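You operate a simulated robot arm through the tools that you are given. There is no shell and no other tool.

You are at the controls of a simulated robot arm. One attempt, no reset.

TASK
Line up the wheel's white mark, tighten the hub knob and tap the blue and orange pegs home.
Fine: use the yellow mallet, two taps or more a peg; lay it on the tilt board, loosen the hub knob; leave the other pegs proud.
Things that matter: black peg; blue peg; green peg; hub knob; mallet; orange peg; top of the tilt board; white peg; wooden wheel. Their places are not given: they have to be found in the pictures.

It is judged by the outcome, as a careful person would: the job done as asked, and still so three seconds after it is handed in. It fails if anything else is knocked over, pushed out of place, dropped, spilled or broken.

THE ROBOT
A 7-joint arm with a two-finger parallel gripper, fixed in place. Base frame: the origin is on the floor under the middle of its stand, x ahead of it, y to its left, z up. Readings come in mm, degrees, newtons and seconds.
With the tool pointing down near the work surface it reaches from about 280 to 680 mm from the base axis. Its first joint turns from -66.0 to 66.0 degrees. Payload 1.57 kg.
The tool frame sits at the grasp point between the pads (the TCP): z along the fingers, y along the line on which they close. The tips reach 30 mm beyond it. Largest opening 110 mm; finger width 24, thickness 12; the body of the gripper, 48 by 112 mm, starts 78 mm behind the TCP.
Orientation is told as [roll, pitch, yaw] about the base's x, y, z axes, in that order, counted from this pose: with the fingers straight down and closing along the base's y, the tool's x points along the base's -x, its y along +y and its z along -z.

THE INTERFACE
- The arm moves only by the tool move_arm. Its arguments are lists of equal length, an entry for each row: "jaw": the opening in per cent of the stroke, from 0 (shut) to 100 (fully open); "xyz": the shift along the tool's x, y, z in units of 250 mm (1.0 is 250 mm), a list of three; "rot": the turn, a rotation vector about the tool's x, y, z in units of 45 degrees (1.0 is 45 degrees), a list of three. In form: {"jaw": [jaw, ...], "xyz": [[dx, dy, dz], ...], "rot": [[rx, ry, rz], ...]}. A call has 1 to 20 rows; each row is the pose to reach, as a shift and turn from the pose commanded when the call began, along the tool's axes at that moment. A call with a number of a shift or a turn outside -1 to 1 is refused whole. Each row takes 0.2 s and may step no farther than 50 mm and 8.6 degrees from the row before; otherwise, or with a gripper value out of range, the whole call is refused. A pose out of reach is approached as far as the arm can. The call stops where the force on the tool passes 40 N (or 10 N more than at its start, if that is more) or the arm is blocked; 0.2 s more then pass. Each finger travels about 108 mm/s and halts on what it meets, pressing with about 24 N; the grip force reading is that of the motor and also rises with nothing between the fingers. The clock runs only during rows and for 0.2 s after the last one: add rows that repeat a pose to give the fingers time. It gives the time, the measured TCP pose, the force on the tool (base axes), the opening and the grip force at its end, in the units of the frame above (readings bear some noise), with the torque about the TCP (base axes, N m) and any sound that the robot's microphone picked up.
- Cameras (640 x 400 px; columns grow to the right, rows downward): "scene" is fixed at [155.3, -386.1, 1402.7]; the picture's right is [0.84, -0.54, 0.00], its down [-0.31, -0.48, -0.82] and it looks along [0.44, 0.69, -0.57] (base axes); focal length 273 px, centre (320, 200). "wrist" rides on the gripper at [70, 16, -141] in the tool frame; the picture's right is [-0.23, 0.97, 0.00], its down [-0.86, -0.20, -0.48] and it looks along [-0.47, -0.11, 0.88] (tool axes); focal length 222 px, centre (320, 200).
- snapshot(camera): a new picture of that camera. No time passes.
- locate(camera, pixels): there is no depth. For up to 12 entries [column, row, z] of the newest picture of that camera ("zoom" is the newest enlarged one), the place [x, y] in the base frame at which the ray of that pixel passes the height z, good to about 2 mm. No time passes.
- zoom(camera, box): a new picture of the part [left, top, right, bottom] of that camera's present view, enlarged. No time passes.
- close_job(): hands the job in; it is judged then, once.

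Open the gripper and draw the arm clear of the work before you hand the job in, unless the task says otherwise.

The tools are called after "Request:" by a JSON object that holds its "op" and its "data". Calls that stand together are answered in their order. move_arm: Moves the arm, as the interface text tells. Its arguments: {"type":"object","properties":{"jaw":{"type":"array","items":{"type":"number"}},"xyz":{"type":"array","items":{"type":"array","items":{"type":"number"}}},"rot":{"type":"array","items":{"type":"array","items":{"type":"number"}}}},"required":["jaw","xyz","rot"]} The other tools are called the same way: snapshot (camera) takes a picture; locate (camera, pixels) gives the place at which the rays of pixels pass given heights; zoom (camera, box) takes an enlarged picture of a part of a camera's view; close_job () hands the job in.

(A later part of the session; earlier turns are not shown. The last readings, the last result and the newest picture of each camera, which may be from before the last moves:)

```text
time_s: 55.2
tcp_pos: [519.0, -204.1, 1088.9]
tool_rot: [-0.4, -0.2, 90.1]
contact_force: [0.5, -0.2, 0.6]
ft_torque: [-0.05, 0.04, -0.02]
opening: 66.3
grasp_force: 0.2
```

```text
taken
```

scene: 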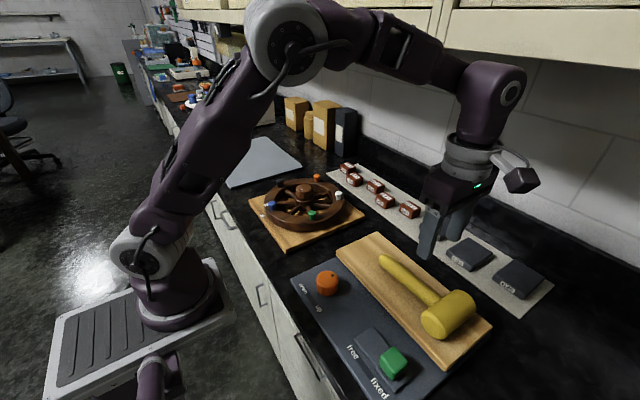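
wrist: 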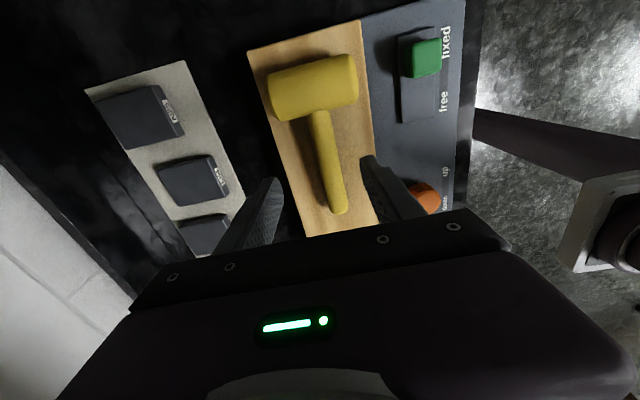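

Yaw +90° is reachable and the mallet is fully visible. I'll zoom and locate handle and head in this view.

Request:
{"op": "zoom", "data": {"camera": "wrist", "box": [220, 20, 412, 140]}}

Request:
{"op": "zoom", "data": {"camera": "wrist", "box": [220, 120, 412, 240]}}

Request:
{"op": "locate", "data": {"camera": "wrist", "pixels": [[338, 205, 919], [321, 118, 930], [327, 150, 927], [269, 92, 932], [357, 76, 932], [313, 84, 932], [248, 52, 905], [360, 21, 905], [301, 236, 905], [377, 222, 905]]}}

```text
3.33 times, centred on (316, 80) of wrist
```

zoom: 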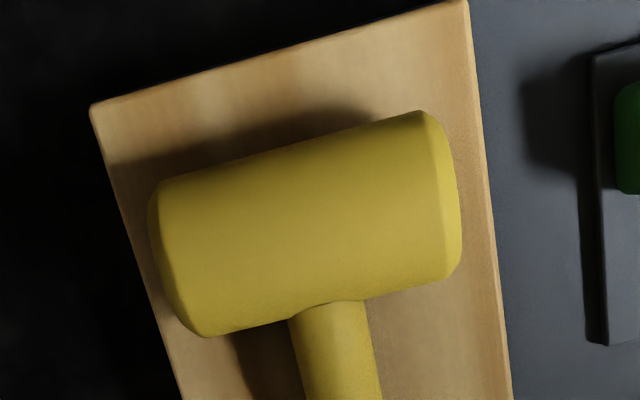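

```text
3.33 times, centred on (316, 180) of wrist
```

zoom: 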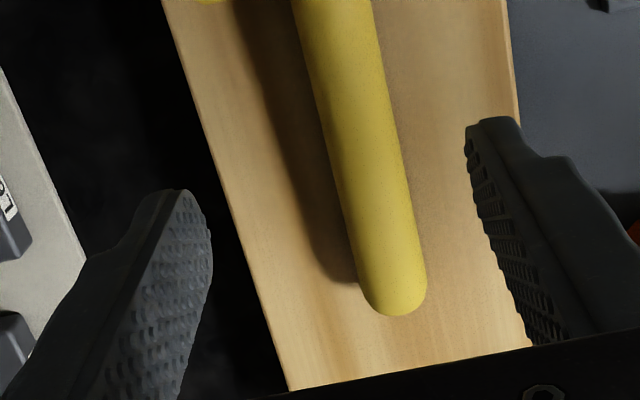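

```text
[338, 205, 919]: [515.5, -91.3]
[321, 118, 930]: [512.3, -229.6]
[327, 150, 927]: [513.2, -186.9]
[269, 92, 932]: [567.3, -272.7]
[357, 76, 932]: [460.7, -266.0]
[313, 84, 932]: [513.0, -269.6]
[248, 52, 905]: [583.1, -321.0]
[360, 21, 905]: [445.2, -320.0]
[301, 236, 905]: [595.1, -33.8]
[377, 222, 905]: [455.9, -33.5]
```

Handle axis is x≈515; head centre (514,−269.6), length ≈105. I shift +3.8 mm along tool y and descend to z≈985 to check the centring.

Request:
{"op": "move_arm", "data": {"jaw": [60, 60, 60, 60], "xyz": [[0, 0.015, 0.16], [0, 0.015, 0.3], [0, 0.015, 0.4], [0, 0.015, 0.416]], "rot": [[0, 0, 0], [0, 0, 0], [0, 0, 0], [0, 0, 0]]}}

Request:
{"op": "snapshot", "data": {"camera": "wrist"}}

Request:
{"op": "zoom", "data": {"camera": "scene", "box": [350, 200, 510, 350]}}

```text
time_s: 56.2
tcp_pos: [515.2, -204.3, 987.5]
tool_rot: [-0.4, -0.3, 89.9]
contact_force: [0.2, -0.5, -0.6]
ft_torque: [0.02, 0.03, -0.03]
opening: 65.9
grasp_force: 0.1
```

```text
taken
```

wrist: 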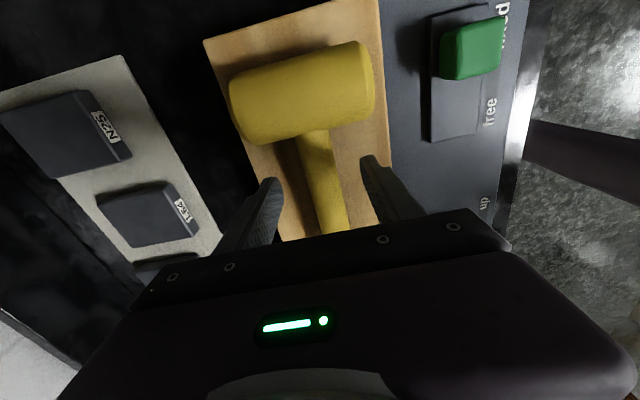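

```text
2.67 times, centred on (430, 275) of scene
```

zoom: 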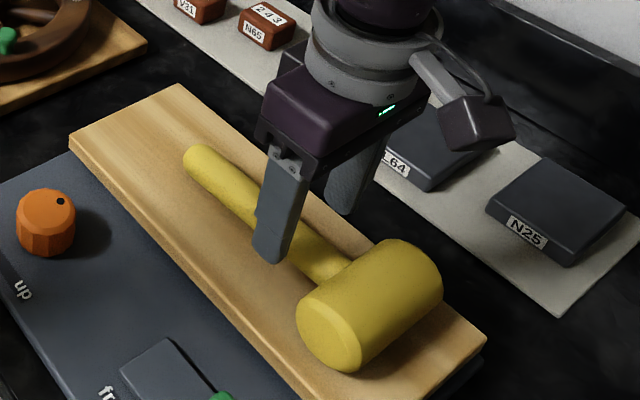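

The fingers straddle the handle well. I descend to z≈943 slowly and close on the handle.

Request:
{"op": "move_arm", "data": {"jaw": [60, 60, 60, 60, 60, 40, 25, 15, 15, 15], "xyz": [[0, 0, 0.08], [0, 0, 0.13], [0, 0, 0.155], [0, 0, 0.17], [0, 0, 0.178], [0, 0, 0.178], [0, 0, 0.178], [0, 0, 0.178], [0, 0, 0.178], [0, 0, 0.178]], "rot": [[0, 0, 0], [0, 0, 0], [0, 0, 0], [0, 0, 0], [0, 0, 0], [0, 0, 0], [0, 0, 0], [0, 0, 0], [0, 0, 0], [0, 0, 0]]}}

Request:
{"op": "snapshot", "data": {"camera": "wrist"}}

Request:
{"op": "zoom", "data": {"camera": "scene", "box": [350, 200, 510, 350]}}

```text
time_s: 57.1
tcp_pos: [518.3, -202.7, 950.4]
tool_rot: [-0.7, -0.1, 90.1]
contact_force: [-3.0, 3.9, 9.9]
ft_torque: [0.03, 0.55, -0.17]
opening: 68.4
grasp_force: 1.8
stopped in row 4: the force on the tool passed its limit at 50 N (the readings are from after the stop); the commanded pose is now the measured one
```

```text
taken
```

wrist: 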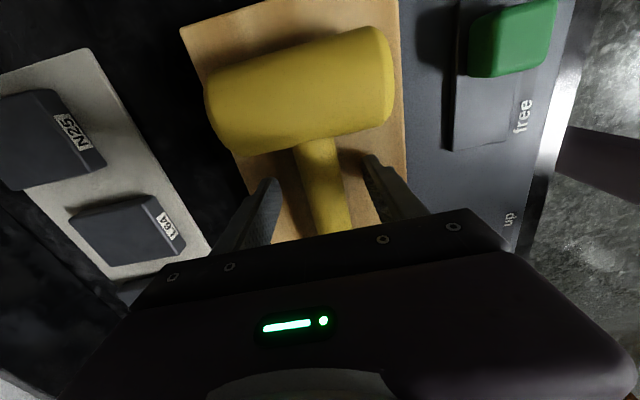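

```text
2.67 times, centred on (430, 275) of scene
```

zoom: 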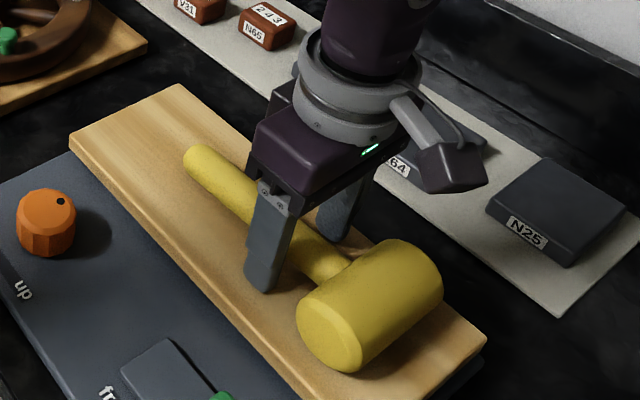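

Contact at the near finger (torque puts it ≈45 mm toward −x), tips around z≈915–920, so the board top there is higher than I thought. I'll check with the scene camera where that fingertip pixel (≈(409.4,307.5)) lies at various heights.

Request:
{"op": "zoom", "data": {"camera": "scene", "box": [388, 270, 452, 320]}}

Request:
{"op": "locate", "data": {"camera": "scene", "pixels": [[409.4, 308.5, 905], [409.4, 308.5, 910], [409.4, 308.5, 915], [409.4, 308.5, 920], [409.4, 308.5, 925]]}}

```text
8.00 times, centred on (420, 295) of scene
```

zoom: 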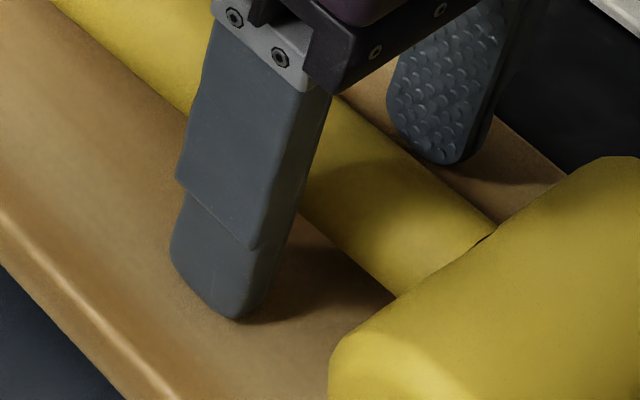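

```text
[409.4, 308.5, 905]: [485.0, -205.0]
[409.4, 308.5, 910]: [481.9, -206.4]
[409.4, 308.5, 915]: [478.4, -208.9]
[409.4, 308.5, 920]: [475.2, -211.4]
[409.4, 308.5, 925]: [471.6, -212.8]
```

Triangulating again, the head axis is at z≈950 and the board slopes up toward −y (~5°), so at this spot the handle axis is ≈936–938 and my current height is already right. I raise 2 mm, re-centre 3 mm along tool y, level, and close.

Request:
{"op": "move_arm", "data": {"jaw": [60, 60, 45, 30, 20, 15, 15, 15], "xyz": [[0, 0.006, -0.012], [0, 0.012, -0.012], [0, 0.012, -0.012], [0, 0.012, -0.012], [0, 0.012, -0.012], [0, 0.012, -0.012], [0, 0.012, -0.012], [0, 0.012, -0.012]], "rot": [[-0.0156, 0, 0], [-0.0156, 0, 0], [-0.0156, 0, 0], [-0.0156, 0, 0], [-0.0156, 0, 0], [-0.0156, 0, 0], [-0.0156, 0, 0], [-0.0156, 0, 0]]}}

Request:
{"op": "zoom", "data": {"camera": "scene", "box": [388, 260, 468, 320]}}

Request:
{"op": "snapshot", "data": {"camera": "wrist"}}

```text
time_s: 58.9
tcp_pos: [515.6, -203.9, 952.2]
tool_rot: [0.0, 0.0, 90.0]
contact_force: [-2.1, -0.2, 1.7]
ft_torque: [0.04, 0.03, 0.1]
opening: 29.0
grasp_force: 24.0
```

```text
6.67 times, centred on (428, 290) of scene
```

zoom: 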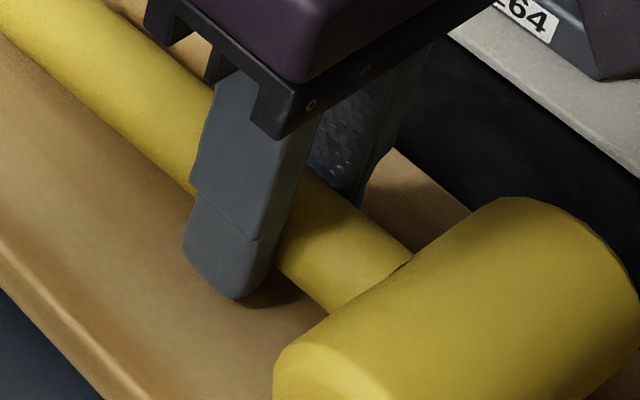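

```text
taken
```

wrist: 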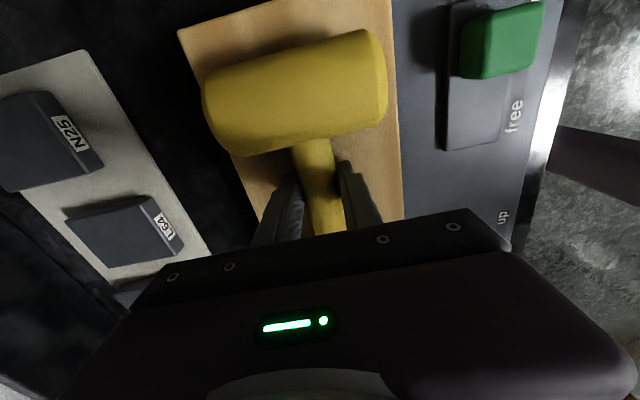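

The handle is gripped (opening 29.0 mm, grip 24 N) at TCP ≈(515.6,−203.9,952.2). I remember that pose for putting it back; now lift gently 30 mm and check it doesn't slip.

Request:
{"op": "move_arm", "data": {"jaw": [10, 10, 10, 10, 10, 10], "xyz": [[0, 0, -0.01], [0, 0, -0.03], [0, 0, -0.06], [0, 0, -0.09], [0, 0, -0.12], [0, 0, -0.12]], "rot": [[0, 0, 0], [0, 0, 0], [0, 0, 0], [0, 0, 0], [0, 0, 0], [0, 0, 0]]}}

Request:
{"op": "snapshot", "data": {"camera": "wrist"}}

Request:
{"op": "zoom", "data": {"camera": "scene", "box": [350, 200, 510, 350]}}

```text
time_s: 60.3
tcp_pos: [514.1, -204.1, 984.6]
tool_rot: [0.0, -0.1, 89.9]
contact_force: [-0.9, -0.4, -2.7]
ft_torque: [0.09, 0.0, -0.1]
opening: 29.0
grasp_force: 24.6
```

```text
taken
```

wrist: 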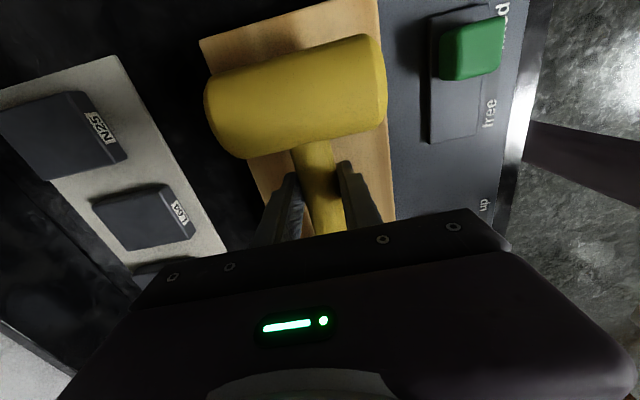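

```text
2.67 times, centred on (430, 275) of scene
```

zoom: 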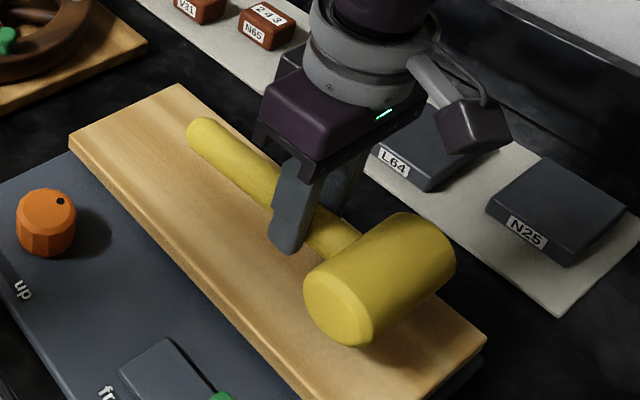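

The mallet lifted cleanly (weight ≈2.7 N) with little droop. I'll estimate the head axis height from its near face centre (scene ≈(436.7,316.2)).

Request:
{"op": "zoom", "data": {"camera": "scene", "box": [410, 270, 474, 320]}}

Request:
{"op": "locate", "data": {"camera": "scene", "pixels": [[436.7, 316.2, 960], [436.7, 316.2, 970], [436.7, 316.2, 980], [436.7, 316.2, 990]]}}

Request:
{"op": "locate", "data": {"camera": "wrist", "pixels": [[206, 87, 980], [383, 45, 980], [297, 95, 1000], [245, 158, 980], [385, 118, 980]]}}

```text
8.00 times, centred on (442, 295) of scene
```

zoom: 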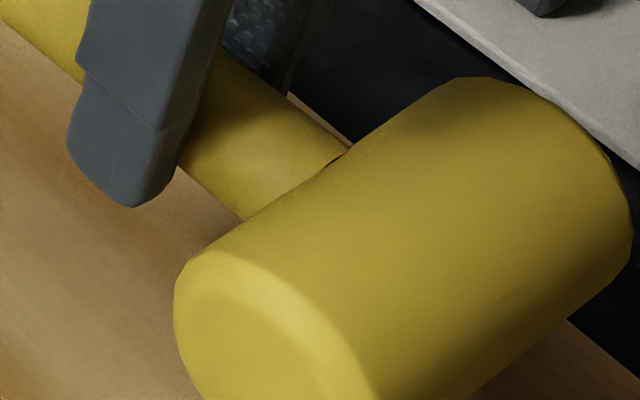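

```text
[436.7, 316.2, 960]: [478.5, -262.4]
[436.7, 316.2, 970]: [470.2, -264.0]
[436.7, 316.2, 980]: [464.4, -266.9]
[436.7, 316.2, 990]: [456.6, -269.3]
```

```text
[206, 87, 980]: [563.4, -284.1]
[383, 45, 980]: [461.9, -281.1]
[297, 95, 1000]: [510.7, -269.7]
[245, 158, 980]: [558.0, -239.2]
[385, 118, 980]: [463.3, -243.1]
```

The head axis is ≈4 mm below TCP level, ≈66 mm out along tool +x, so its underside is about level with the fingertips; I'll tilt the tool later to lower the head. Now lift ~80 mm and carry the mallet toward the wheel (first half).

Request:
{"op": "move_arm", "data": {"jaw": [10, 10, 10, 10, 10, 10, 10, 10, 10, 10, 10], "xyz": [[0, 0, -0.1], [0, 0, -0.2], [-0.05, 0.01, -0.3], [-0.15, 0.04, -0.32], [-0.27, 0.07, -0.32], [-0.4, 0.11, -0.32], [-0.53, 0.145, -0.32], [-0.66, 0.18, -0.32], [-0.79, 0.215, -0.32], [-0.9, 0.245, -0.32], [-0.98, 0.268, -0.32]], "rot": [[0, 0, 0], [0, 0, 0], [0, 0, 0], [0, 0, 0], [0, 0, 0], [0, 0, 0], [0, 0, 0], [0, 0, 0], [0, 0, 0], [0, 0, 0], [0, 0, 0]]}}

Request:
{"op": "snapshot", "data": {"camera": "wrist"}}

Request:
{"op": "snapshot", "data": {"camera": "scene"}}

```text
time_s: 62.7
tcp_pos: [448.6, 41.1, 1062.9]
tool_rot: [0.0, -0.1, 89.8]
contact_force: [-0.5, 0.6, -4.1]
ft_torque: [0.11, 0.02, -0.09]
opening: 29.3
grasp_force: 23.9
```

```text
taken
```

wrist: 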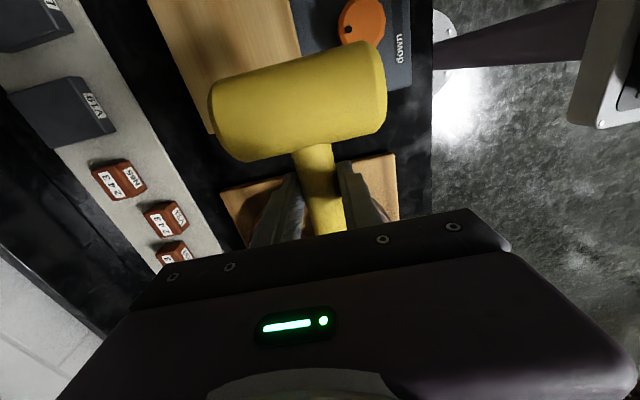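

```text
taken
```

scene: 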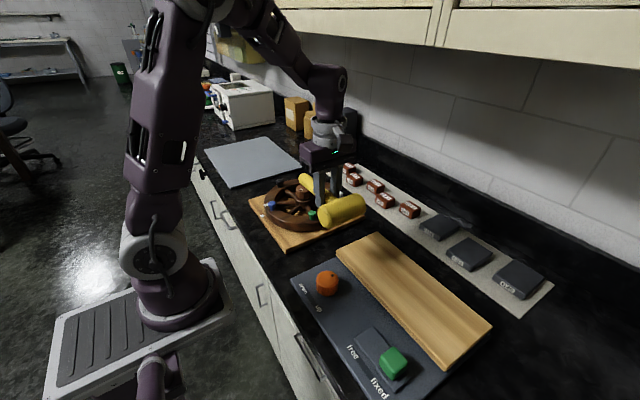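

The mallet is still held. I'll tighten the jaw command to 0 and zoom in on it to see how it sits.

Request:
{"op": "move_arm", "data": {"jaw": [0, 0], "xyz": [[0, 0, 0], [0, 0, 0]], "rot": [[0, 0, 0], [0, 0, 0]]}}

Request:
{"op": "zoom", "data": {"camera": "scene", "box": [270, 130, 390, 240]}}

Request:
{"op": "snapshot", "data": {"camera": "wrist"}}

```text
time_s: 63.3
tcp_pos: [448.5, 40.1, 1063.3]
tool_rot: [0.1, -0.1, 90.0]
contact_force: [0.9, 0.1, -2.7]
ft_torque: [0.13, 0.01, 0.14]
opening: 29.4
grasp_force: 24.1
```

```text
3.64 times, centred on (330, 185) of scene
```

zoom: 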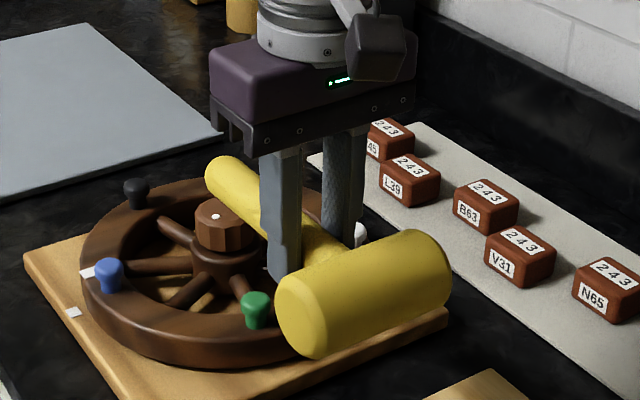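

```text
taken
```

wrist: 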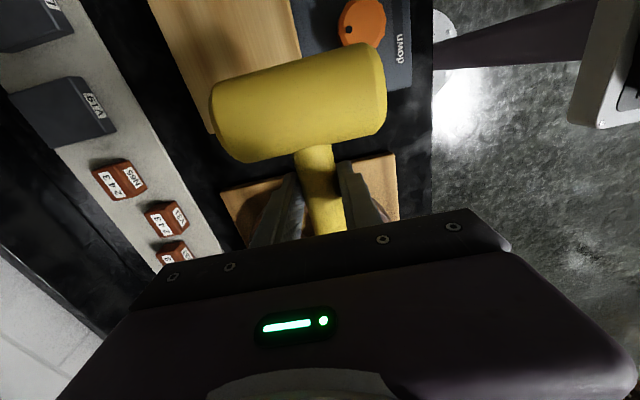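

The mallet holds well. I carry on to the blue peg position: TCP ≈(380,283) so the head is over (378.3,219), keeping height, then tilt the head down 12°.

Request:
{"op": "move_arm", "data": {"jaw": [0, 0, 0, 0, 0, 0, 0, 0, 0, 0, 0], "xyz": [[-0.06, 0.02, 0], [-0.18, 0.05, 0], [-0.31, 0.085, 0], [-0.44, 0.12, 0], [-0.57, 0.16, 0], [-0.7, 0.2, 0], [-0.82, 0.235, 0], [-0.92, 0.262, 0], [-0.97, 0.274, 0], [-0.97, 0.274, 0], [-0.97, 0.274, 0]], "rot": [[0, 0, 0], [0, 0, 0], [0, 0, 0], [0, 0, 0], [0, 0, 0], [0, -0.05, 0], [0, -0.1, 0], [0, -0.15, 0], [0, -0.21, 0], [0, -0.267, 0], [0, -0.267, 0]]}}

Request:
{"op": "snapshot", "data": {"camera": "wrist"}}

Request:
{"op": "zoom", "data": {"camera": "scene", "box": [220, 120, 380, 240]}}

```text
time_s: 65.7
tcp_pos: [379.6, 286.3, 1064.1]
tool_rot: [0.1, -12.1, 90.0]
contact_force: [-0.9, -0.5, -3.4]
ft_torque: [0.1, 0.06, -0.12]
opening: 29.1
grasp_force: 23.8
```

```text
taken
```

wrist: 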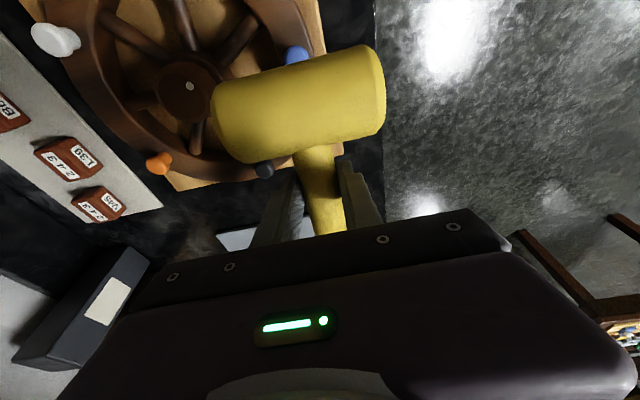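

```text
3.33 times, centred on (300, 180) of scene
```

zoom: 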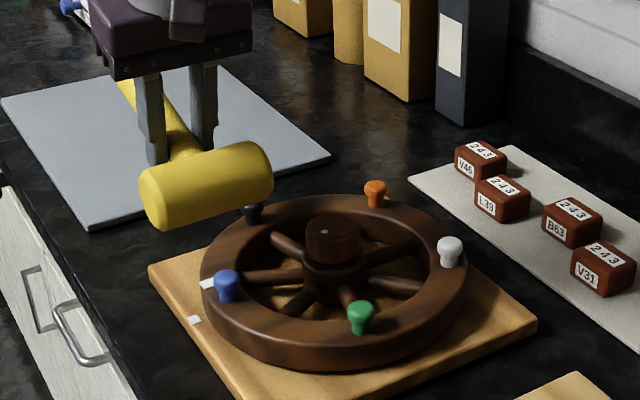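

The tilt is in. I'll check the head centre position with the scene camera (head centre ≈ scene (266,176)) and from the wrist view.

Request:
{"op": "zoom", "data": {"camera": "scene", "box": [236, 150, 316, 200]}}

Request:
{"op": "locate", "data": {"camera": "scene", "pixels": [[266.1, 176.1, 1030], [266.1, 176.1, 1043], [266.1, 176.1, 1055]]}}

Request:
{"op": "locate", "data": {"camera": "wrist", "pixels": [[298, 103, 1043], [297, 54, 955], [211, 95, 1043], [385, 62, 1043], [245, 162, 1043], [384, 115, 1043]]}}

```text
8.00 times, centred on (276, 175) of scene
```

zoom: 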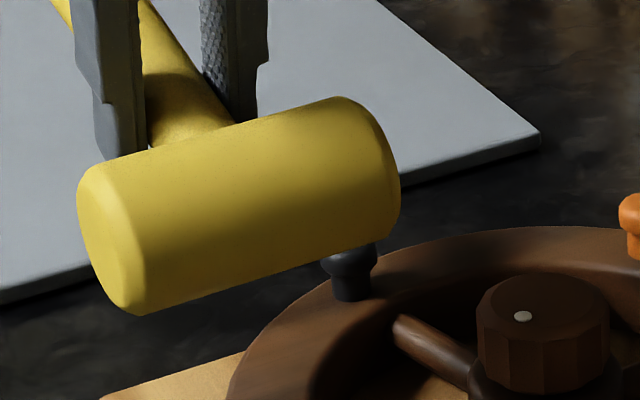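

```text
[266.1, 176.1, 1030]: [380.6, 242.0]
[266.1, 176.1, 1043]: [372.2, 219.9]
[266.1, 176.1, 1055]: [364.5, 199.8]
```

```text
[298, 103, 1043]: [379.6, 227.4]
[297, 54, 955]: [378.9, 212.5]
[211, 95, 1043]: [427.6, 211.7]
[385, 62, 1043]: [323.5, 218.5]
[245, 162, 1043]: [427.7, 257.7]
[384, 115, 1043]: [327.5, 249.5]
```

Combining both views: head axis at y≈228.6, z≈1038.5 (underside ≈1011). I shift −9.6 mm in y to put it over the blue peg and lower 40 mm to check alignment before tapping.

Request:
{"op": "move_arm", "data": {"jaw": [0, 0, 0, 0], "xyz": [[0.03, -0.002, 0.02], [0.05, -0.002, 0.08], [0.0708, -0.002, 0.1485], [0.0708, -0.002, 0.1485]], "rot": [[0, 0, 0], [0, 0, 0], [0, 0, 0], [0, 0, 0]]}}

Request:
{"op": "zoom", "data": {"camera": "scene", "box": [236, 165, 316, 215]}}

Request:
{"op": "snapshot", "data": {"camera": "wrist"}}

```text
time_s: 66.7
tcp_pos: [379.1, 272.4, 1021.9]
tool_rot: [0.0, -12.1, 90.0]
contact_force: [-0.1, 0.3, -2.6]
ft_torque: [0.09, 0.05, -0.1]
opening: 29.1
grasp_force: 23.7
```

```text
8.00 times, centred on (276, 190) of scene
```

zoom: 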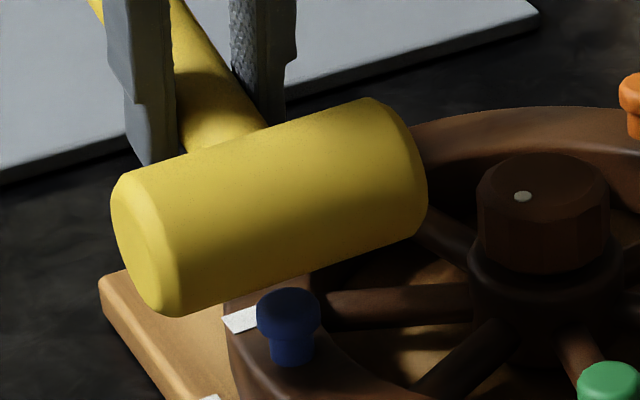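

```text
taken
```

wrist: 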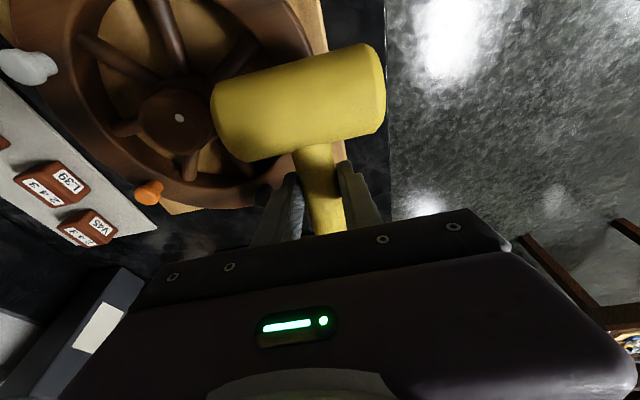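

I'll locate the head axis again from both cameras in this pose (scene (269.8,190.4); wrist (298,104)).

Request:
{"op": "locate", "data": {"camera": "scene", "pixels": [[269.75, 190.4, 985], [269.75, 190.4, 996], [269.75, 190.4, 1005]]}}

Request:
{"op": "locate", "data": {"camera": "wrist", "pixels": [[298, 104, 985], [298, 104, 996], [298, 104, 1005]]}}

Request:
{"op": "zoom", "data": {"camera": "wrist", "box": [190, 20, 410, 170]}}

```text
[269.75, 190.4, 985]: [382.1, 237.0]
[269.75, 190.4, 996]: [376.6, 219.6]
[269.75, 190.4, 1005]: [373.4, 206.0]
```

```text
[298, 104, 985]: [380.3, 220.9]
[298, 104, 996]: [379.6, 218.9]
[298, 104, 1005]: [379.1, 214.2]
```

```text
2.67 times, centred on (300, 95) of wrist
```

zoom: 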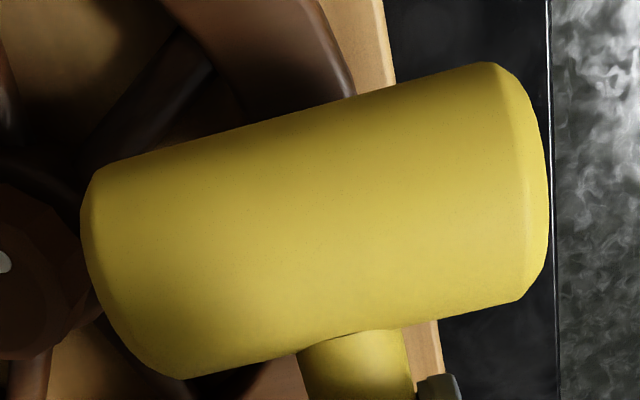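

The head axis is at y≈218.7, z≈996.6 — right over the blue peg, underside ≈968, about 13 mm above the peg top. First tap: a quick 20 mm downward stroke and back up.

Request:
{"op": "move_arm", "data": {"jaw": [0, 0, 0], "xyz": [[0.0166, 0, 0.0782], [0, 0, 0], [0, 0, 0]], "rot": [[0, 0, 0], [0, 0, 0], [0, 0, 0]]}}

Request:
{"op": "zoom", "data": {"camera": "scene", "box": [236, 165, 316, 215]}}

Request:
{"op": "snapshot", "data": {"camera": "wrist"}}

```text
time_s: 67.5
tcp_pos: [379.6, 272.9, 1022.1]
tool_rot: [0.0, -12.1, 90.0]
contact_force: [0.2, 0.5, -2.5]
ft_torque: [0.11, -0.04, 0.06]
opening: 29.2
grasp_force: 23.8
```

```text
8.00 times, centred on (276, 190) of scene
```

zoom: 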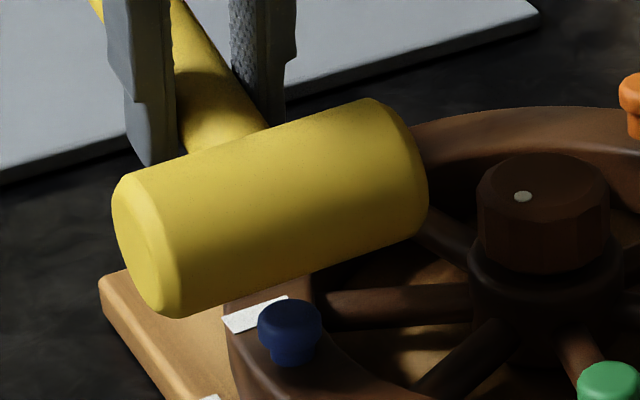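

```text
taken
```

wrist: 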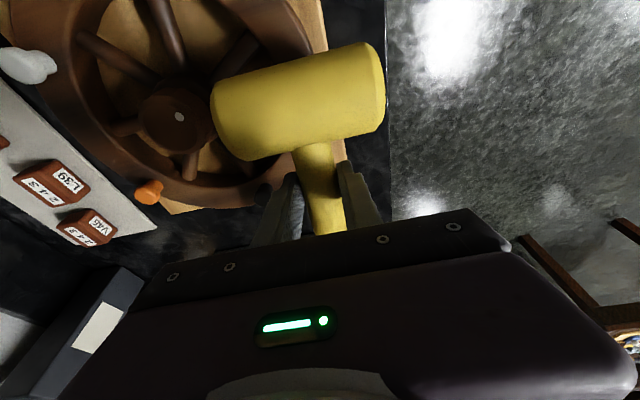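

The first tap drove the blue peg down ~5 mm (its top moved from zoom row ≈293 to ≈305) with the wheel unmoved. I'll zoom in closer on the peg before the next tap.

Request:
{"op": "zoom", "data": {"camera": "scene", "box": [262, 192, 294, 216]}}

Request:
{"op": "zoom", "data": {"camera": "scene", "box": [290, 205, 322, 229]}}

```text
16.00 times, centred on (278, 204) of scene
```

zoom: 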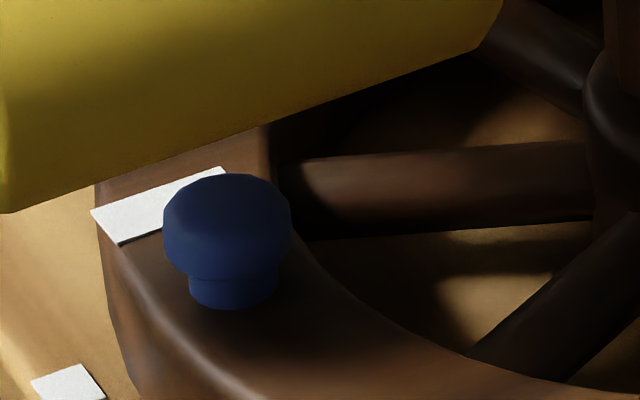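

```text
16.00 times, centred on (306, 217) of scene
```

zoom: 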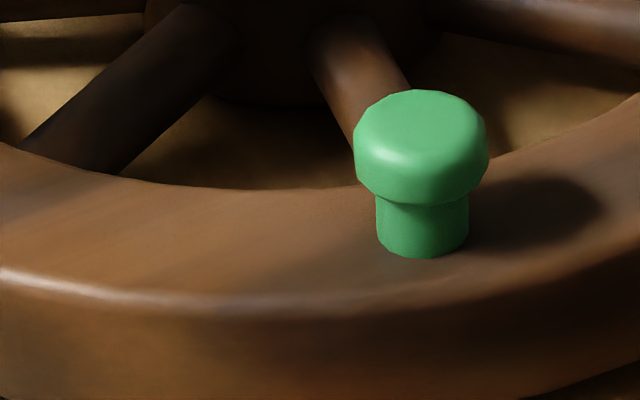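

Green shows ~11 mm of stem while blue now shows ~6 mm, so it's about half-way home. Second tap: 24 mm stroke.

Request:
{"op": "move_arm", "data": {"jaw": [0, 0, 0], "xyz": [[0.02, 0, 0.0939], [0, 0, 0], [0, 0, 0]], "rot": [[0, 0, 0], [0, 0, 0], [0, 0, 0]]}}

Request:
{"op": "zoom", "data": {"camera": "scene", "box": [262, 192, 294, 216]}}

Request:
{"op": "zoom", "data": {"camera": "scene", "box": [236, 165, 316, 215]}}

```text
time_s: 68.3
tcp_pos: [380.4, 274.2, 1022.4]
tool_rot: [0.1, -12.1, 90.0]
contact_force: [0.9, 0.0, -3.4]
ft_torque: [0.13, 0.05, -0.06]
opening: 29.4
grasp_force: 24.1
```

```text
16.00 times, centred on (278, 204) of scene
```

zoom: 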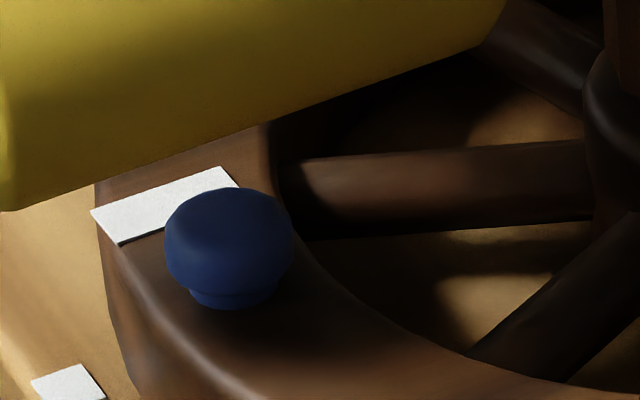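

```text
8.00 times, centred on (276, 190) of scene
```

zoom: 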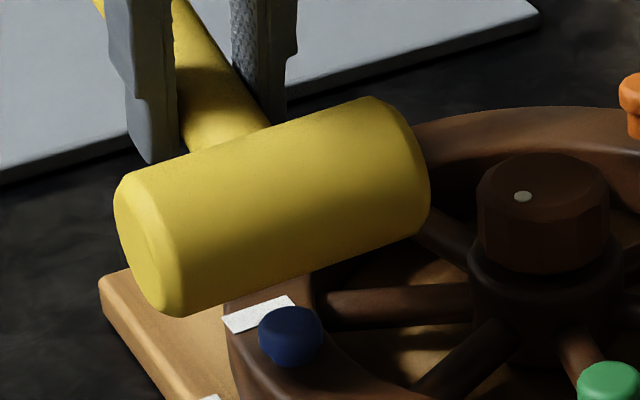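

About 2–3 mm of stem remains. Third tap: 27 mm stroke.

Request:
{"op": "move_arm", "data": {"jaw": [0, 0, 0], "xyz": [[0.0225, 0, 0.1056], [0, 0, 0], [0, 0, 0]], "rot": [[0, 0, 0], [0, 0, 0], [0, 0, 0]]}}

Request:
{"op": "zoom", "data": {"camera": "scene", "box": [262, 192, 294, 216]}}

Request:
{"op": "zoom", "data": {"camera": "scene", "box": [236, 165, 316, 215]}}

```text
time_s: 69.1
tcp_pos: [380.4, 276.3, 1022.0]
tool_rot: [0.0, -12.2, 90.1]
contact_force: [0.4, 0.9, -2.1]
ft_torque: [0.08, -0.05, 0.06]
opening: 29.0
grasp_force: 24.2
```

```text
16.00 times, centred on (278, 204) of scene
```

zoom: 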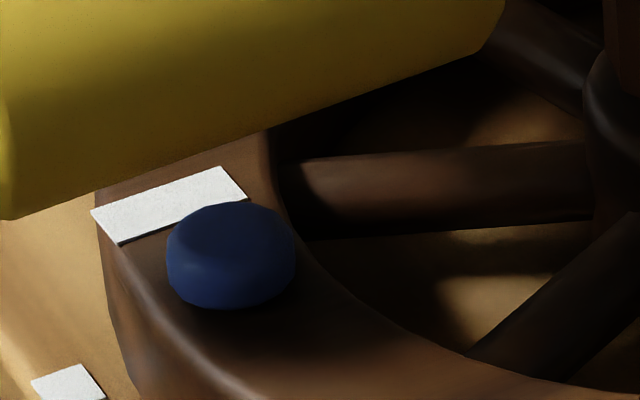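

```text
8.00 times, centred on (276, 190) of scene
```

zoom: 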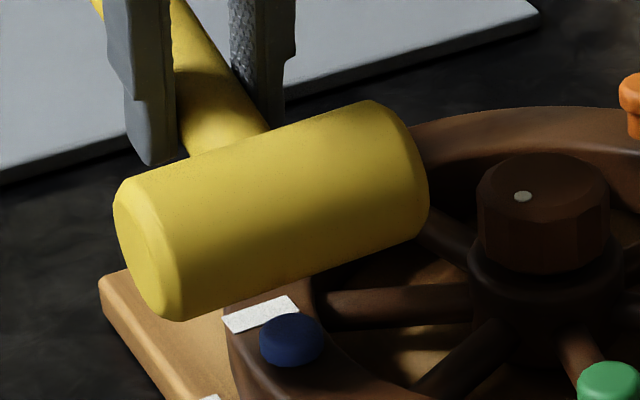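

The blue peg's stem is no longer visible. One more light confirming tap (30 mm stroke) to make sure it is fully seated.

Request:
{"op": "move_arm", "data": {"jaw": [0, 0, 0], "xyz": [[0.025, 0, 0.1174], [0, 0, 0], [0, 0, 0]], "rot": [[0, 0, 0], [0, 0, 0], [0, 0, 0]]}}

Request:
{"op": "zoom", "data": {"camera": "scene", "box": [262, 192, 294, 216]}}

Request:
{"op": "zoom", "data": {"camera": "scene", "box": [236, 165, 316, 215]}}

```text
time_s: 69.9
tcp_pos: [380.5, 273.9, 1022.4]
tool_rot: [0.0, -12.1, 90.0]
contact_force: [0.9, -0.3, -2.1]
ft_torque: [0.09, -0.04, 0.1]
opening: 29.1
grasp_force: 24.0
```

```text
16.00 times, centred on (278, 204) of scene
```

zoom: 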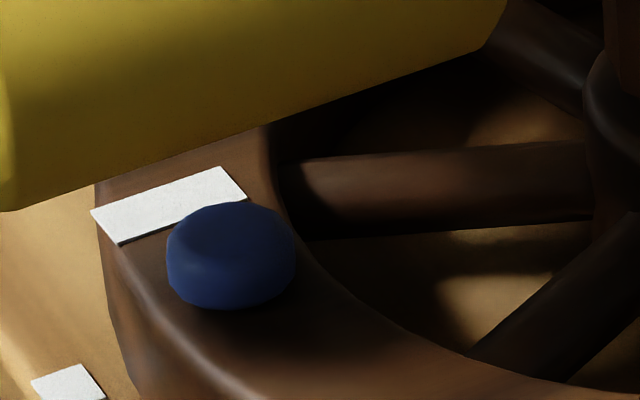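

```text
8.00 times, centred on (276, 190) of scene
```

zoom: 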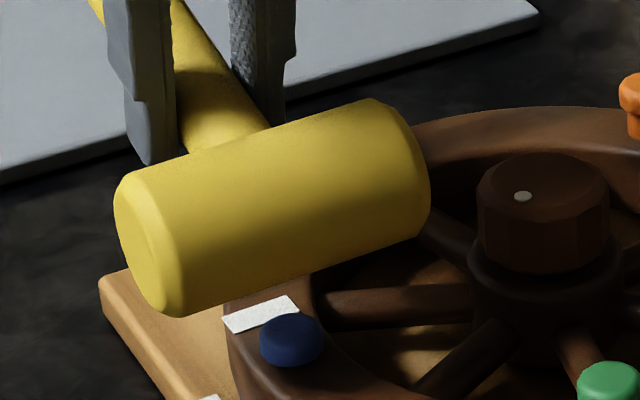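

No further movement: the blue peg is home and the wheel's marks are unchanged. Now I raise the mallet and get the orange peg's position from the scene camera.

Request:
{"op": "move_arm", "data": {"jaw": [0, 0, 0, 0], "xyz": [[-0.01, 0, -0.05], [-0.03, 0, -0.12], [-0.042, 0, -0.196], [-0.042, 0, -0.196]], "rot": [[0, 0, 0], [0, 0, 0], [0, 0, 0], [0, 0, 0]]}}

Request:
{"op": "zoom", "data": {"camera": "scene", "box": [250, 150, 370, 225]}}

Request:
{"op": "snapshot", "data": {"camera": "wrist"}}

```text
time_s: 70.9
tcp_pos: [379.0, 275.7, 1073.9]
tool_rot: [0.0, -12.2, 89.9]
contact_force: [0.8, -0.3, -2.3]
ft_torque: [0.07, 0.04, -0.09]
opening: 29.4
grasp_force: 24.0
```

```text
5.33 times, centred on (310, 188) of scene
```

zoom: 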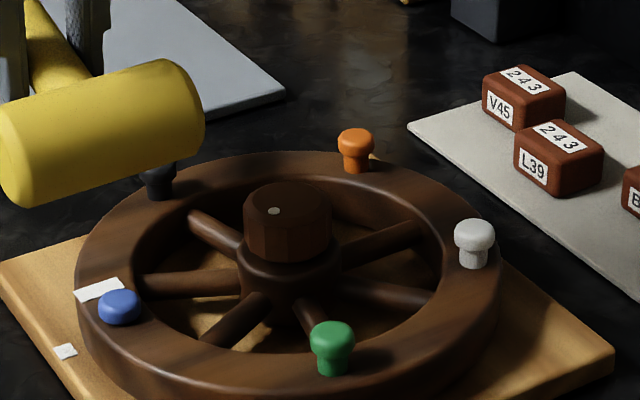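

```text
taken
```

wrist: 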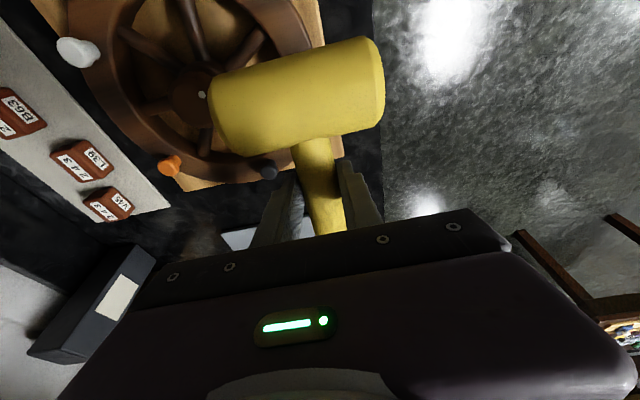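

The orange peg top is at scene (316.8,176.4) and wrist (170,163); I'll locate it from both.

Request:
{"op": "locate", "data": {"camera": "scene", "pixels": [[316.75, 176.4, 950], [316.75, 176.4, 955], [316.75, 176.4, 960]]}}

Request:
{"op": "locate", "data": {"camera": "wrist", "pixels": [[170, 163, 950], [170, 163, 955], [170, 163, 960]]}}

Request:
{"op": "zoom", "data": {"camera": "wrist", "box": [130, 120, 290, 220]}}

```text
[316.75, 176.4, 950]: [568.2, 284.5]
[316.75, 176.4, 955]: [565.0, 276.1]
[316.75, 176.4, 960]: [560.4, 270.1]
```

```text
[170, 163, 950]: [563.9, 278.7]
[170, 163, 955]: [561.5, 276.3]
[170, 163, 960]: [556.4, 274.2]
```

```text
4.00 times, centred on (210, 170) of wrist
```

zoom: 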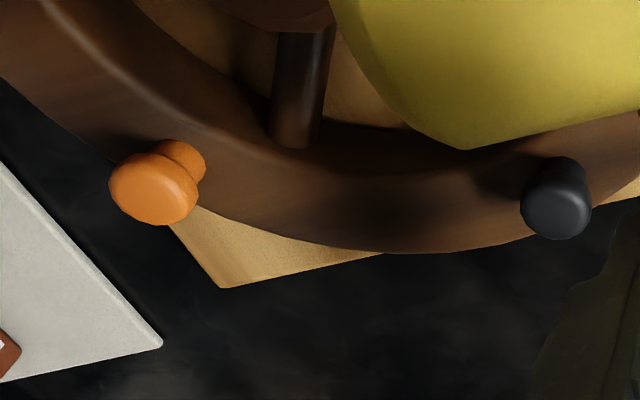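

Orange is at ≈(565,281.5). Keeping the same tool orientation, I shift the mallet head by (+186.7,+62.8) mm at this height to hover over it.

Request:
{"op": "move_arm", "data": {"jaw": [0, 0, 0, 0, 0, 0, 0, 0], "xyz": [[-0.02, -0.07, 0.004], [-0.06, -0.19, 0.013], [-0.105, -0.32, 0.0223], [-0.15, -0.45, 0.032], [-0.195, -0.58, 0.0414], [-0.23, -0.7, 0.049], [-0.2457, -0.7468, 0.0522], [-0.2457, -0.7468, 0.0522]], "rot": [[0, 0, 0], [0, 0, 0], [0, 0, 0], [0, 0, 0], [0, 0, 0], [0, 0, 0], [0, 0, 0], [0, 0, 0]]}}

Request:
{"op": "snapshot", "data": {"camera": "wrist"}}

Request:
{"op": "zoom", "data": {"camera": "scene", "box": [260, 130, 380, 205]}}

```text
time_s: 72.7
tcp_pos: [566.9, 338.4, 1073.5]
tool_rot: [0.0, -12.1, 90.0]
contact_force: [1.2, 0.5, -3.2]
ft_torque: [0.1, -0.05, 0.06]
opening: 29.1
grasp_force: 23.8
```

```text
taken
```

wrist: 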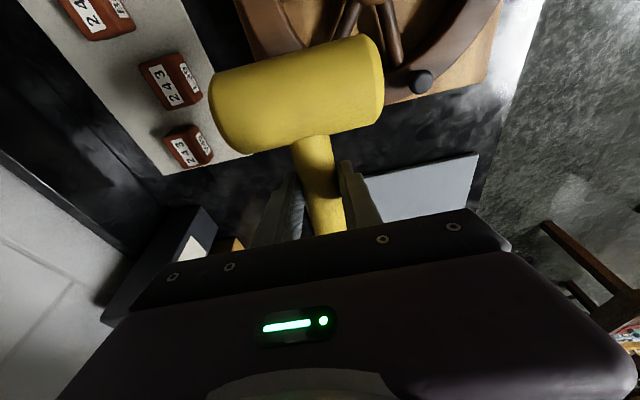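

```text
5.33 times, centred on (320, 168) of scene
```

zoom: 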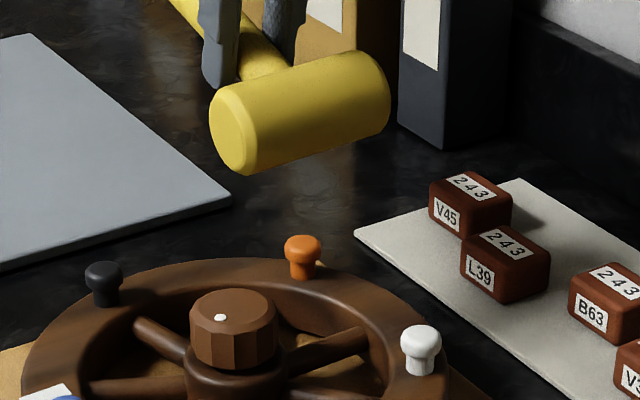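

The head is above the orange peg in line. I lower 40 mm and verify the horizontal alignment again with both cameras.

Request:
{"op": "move_arm", "data": {"jaw": [0, 0, 0, 0], "xyz": [[0.0125, 0, 0.0587], [0.025, 0, 0.1174], [0.0333, 0, 0.1565], [0.0333, 0, 0.1565]], "rot": [[0, 0, 0], [0, 0, 0], [0, 0, 0], [0, 0, 0]]}}

Request:
{"op": "zoom", "data": {"camera": "scene", "box": [276, 145, 356, 195]}}

Request:
{"op": "zoom", "data": {"camera": "wrist", "box": [190, 20, 410, 170]}}

```text
time_s: 73.7
tcp_pos: [569.4, 336.2, 1033.5]
tool_rot: [0.0, -12.0, 90.0]
contact_force: [1.1, -0.4, -3.3]
ft_torque: [0.05, -0.06, 0.08]
opening: 28.9
grasp_force: 24.3
```

```text
8.00 times, centred on (316, 170) of scene
```

zoom: 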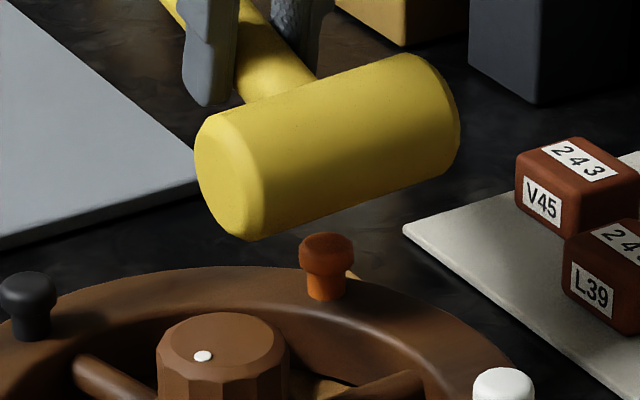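

```text
2.67 times, centred on (300, 95) of wrist
```

zoom: 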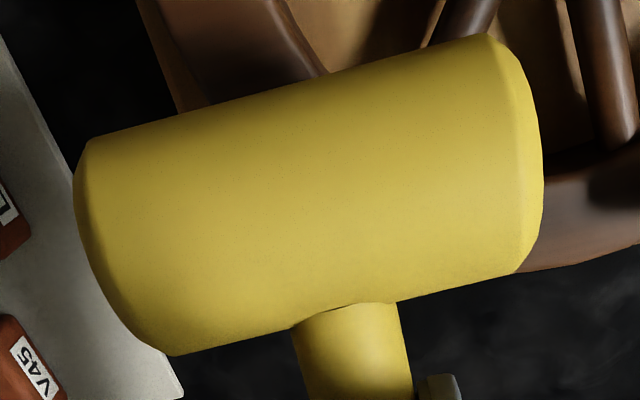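

The head sits slightly differently in the grip after the taps, so I'll re-locate its axis from both views (scene (317.1,163.6); wrist (292.5,98.7)).

Request:
{"op": "locate", "data": {"camera": "scene", "pixels": [[317.1, 163.6, 1000], [317.1, 163.6, 1010], [317.1, 163.6, 1020]]}}

Request:
{"op": "locate", "data": {"camera": "wrist", "pixels": [[292.5, 98.7, 1000], [292.5, 98.7, 1010], [292.5, 98.7, 1020]]}}

Request:
{"op": "snapshot", "data": {"camera": "scene"}}

```text
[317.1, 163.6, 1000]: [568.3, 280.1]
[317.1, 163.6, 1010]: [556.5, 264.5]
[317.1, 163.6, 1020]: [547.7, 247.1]
```

```text
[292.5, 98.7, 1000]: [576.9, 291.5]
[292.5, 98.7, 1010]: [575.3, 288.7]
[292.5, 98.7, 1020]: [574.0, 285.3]
```

```text
taken
```

scene: 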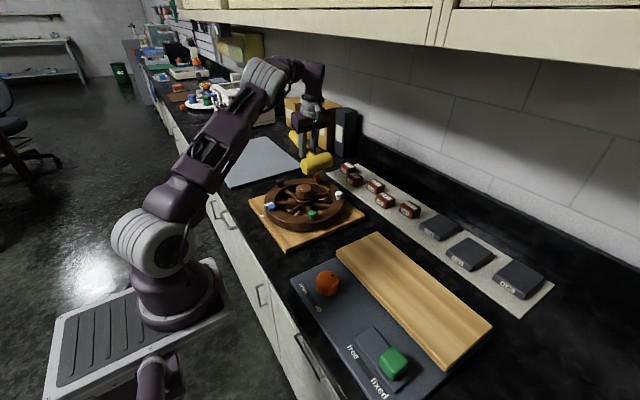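

Locate for the wrist uses its last snapshot, so I'll take a fresh one and re-evaluate the head axis and the visible surroundings.

Request:
{"op": "snapshot", "data": {"camera": "wrist"}}

Request:
{"op": "locate", "data": {"camera": "wrist", "pixels": [[302, 96, 1000], [302, 96, 1008], [302, 96, 1016], [421, 82, 955]]}}

Request:
{"op": "zoom", "data": {"camera": "scene", "box": [296, 150, 346, 185]}}

```text
taken
```

wrist: 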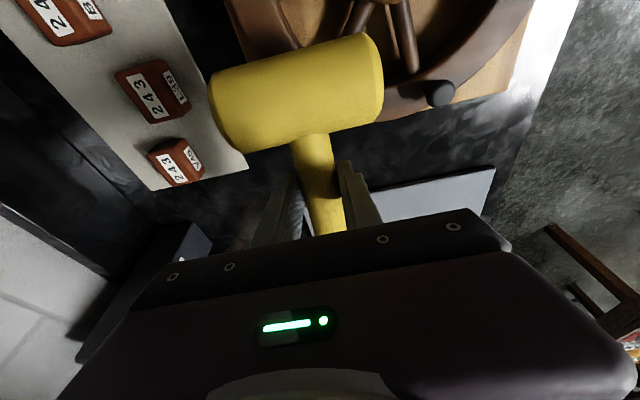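

```text
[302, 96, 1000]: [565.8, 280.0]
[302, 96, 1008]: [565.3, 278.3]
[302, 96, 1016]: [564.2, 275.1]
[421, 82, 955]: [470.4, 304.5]
```

```text
11.43 times, centred on (321, 168) of scene
```

zoom: 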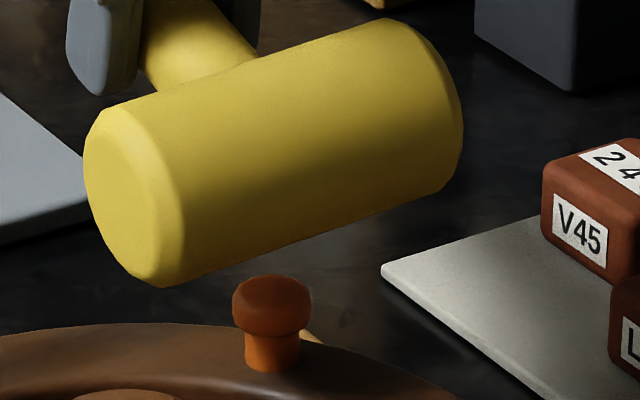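

The head axis is ≈(565.5,279), within 2.5 mm of the orange peg. I shift +2 mm in y, lower 10 mm, then give a first 20 mm tap stroke.

Request:
{"op": "move_arm", "data": {"jaw": [0, 0, 0, 0, 0], "xyz": [[0.0005, 0, 0.0408], [0.0005, 0, 0.0408], [0.0171, 0, 0.119], [0.0005, 0, 0.0408], [0.0005, 0, 0.0408]], "rot": [[0, 0, 0], [0, 0, 0], [0, 0, 0], [0, 0, 0], [0, 0, 0]]}}

Request:
{"op": "zoom", "data": {"camera": "scene", "box": [296, 155, 346, 190]}}

Request:
{"op": "snapshot", "data": {"camera": "wrist"}}

```text
time_s: 74.9
tcp_pos: [567.2, 339.1, 1022.5]
tool_rot: [-0.1, -12.1, 89.9]
contact_force: [-1.3, 0.0, -2.9]
ft_torque: [0.13, 0.07, -0.12]
opening: 29.0
grasp_force: 24.0
```

```text
11.43 times, centred on (321, 172) of scene
```

zoom: 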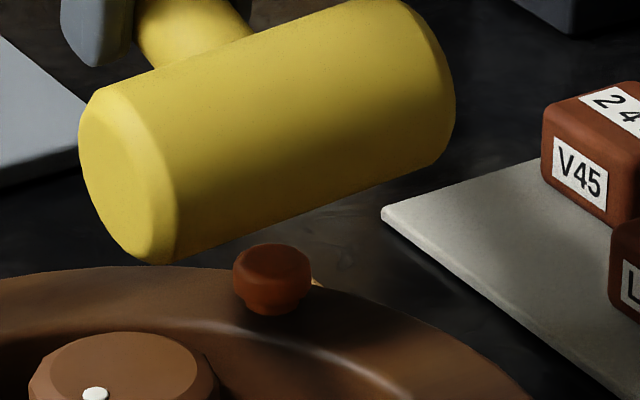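

```text
taken
```

wrist: 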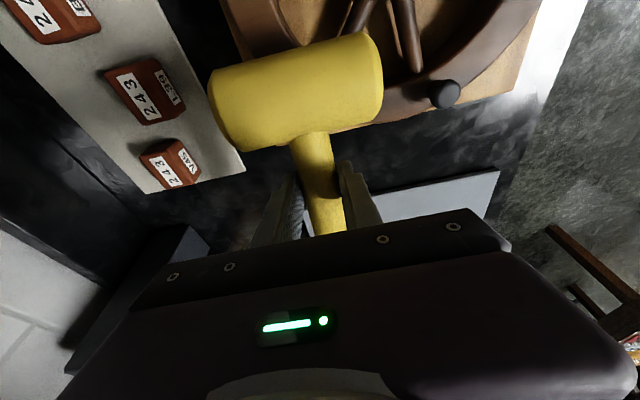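

The orange peg sank ~4–5 mm with its first tap. Second tap: 24 mm stroke.

Request:
{"op": "move_arm", "data": {"jaw": [0, 0, 0], "xyz": [[0.02, 0, 0.0939], [0, 0, 0], [0, 0, 0]], "rot": [[0, 0, 0], [0, 0, 0], [0, 0, 0]]}}

Request:
{"op": "zoom", "data": {"camera": "scene", "box": [296, 155, 346, 190]}}

```text
time_s: 75.7
tcp_pos: [566.3, 340.2, 1023.0]
tool_rot: [0.0, -12.1, 90.0]
contact_force: [-0.5, 0.6, -4.0]
ft_torque: [0.12, 0.08, -0.11]
opening: 28.8
grasp_force: 24.3
```

```text
11.43 times, centred on (321, 172) of scene
```

zoom: 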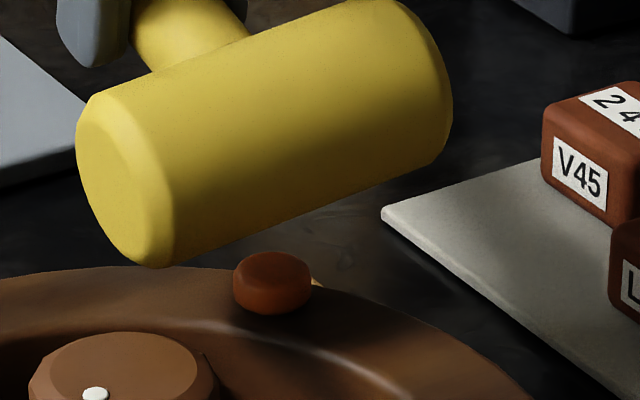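

Nearly home; third tap with a 27 mm stroke.

Request:
{"op": "move_arm", "data": {"jaw": [0, 0, 0], "xyz": [[0.0225, 0, 0.1056], [0, 0, 0], [0, 0, 0]], "rot": [[0, 0, 0], [0, 0, 0], [0, 0, 0]]}}

Request:
{"op": "zoom", "data": {"camera": "scene", "box": [296, 155, 346, 190]}}

```text
time_s: 76.5
tcp_pos: [565.2, 340.6, 1021.4]
tool_rot: [-0.1, -12.1, 90.0]
contact_force: [0.2, 1.0, -4.0]
ft_torque: [0.07, -0.16, 0.11]
opening: 28.9
grasp_force: 24.4
```

```text
11.43 times, centred on (321, 172) of scene
```

zoom: 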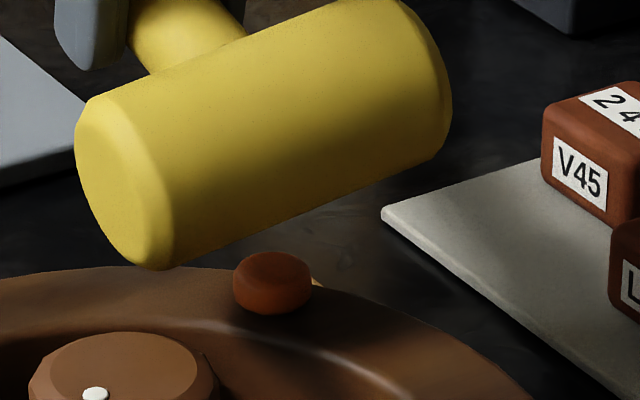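

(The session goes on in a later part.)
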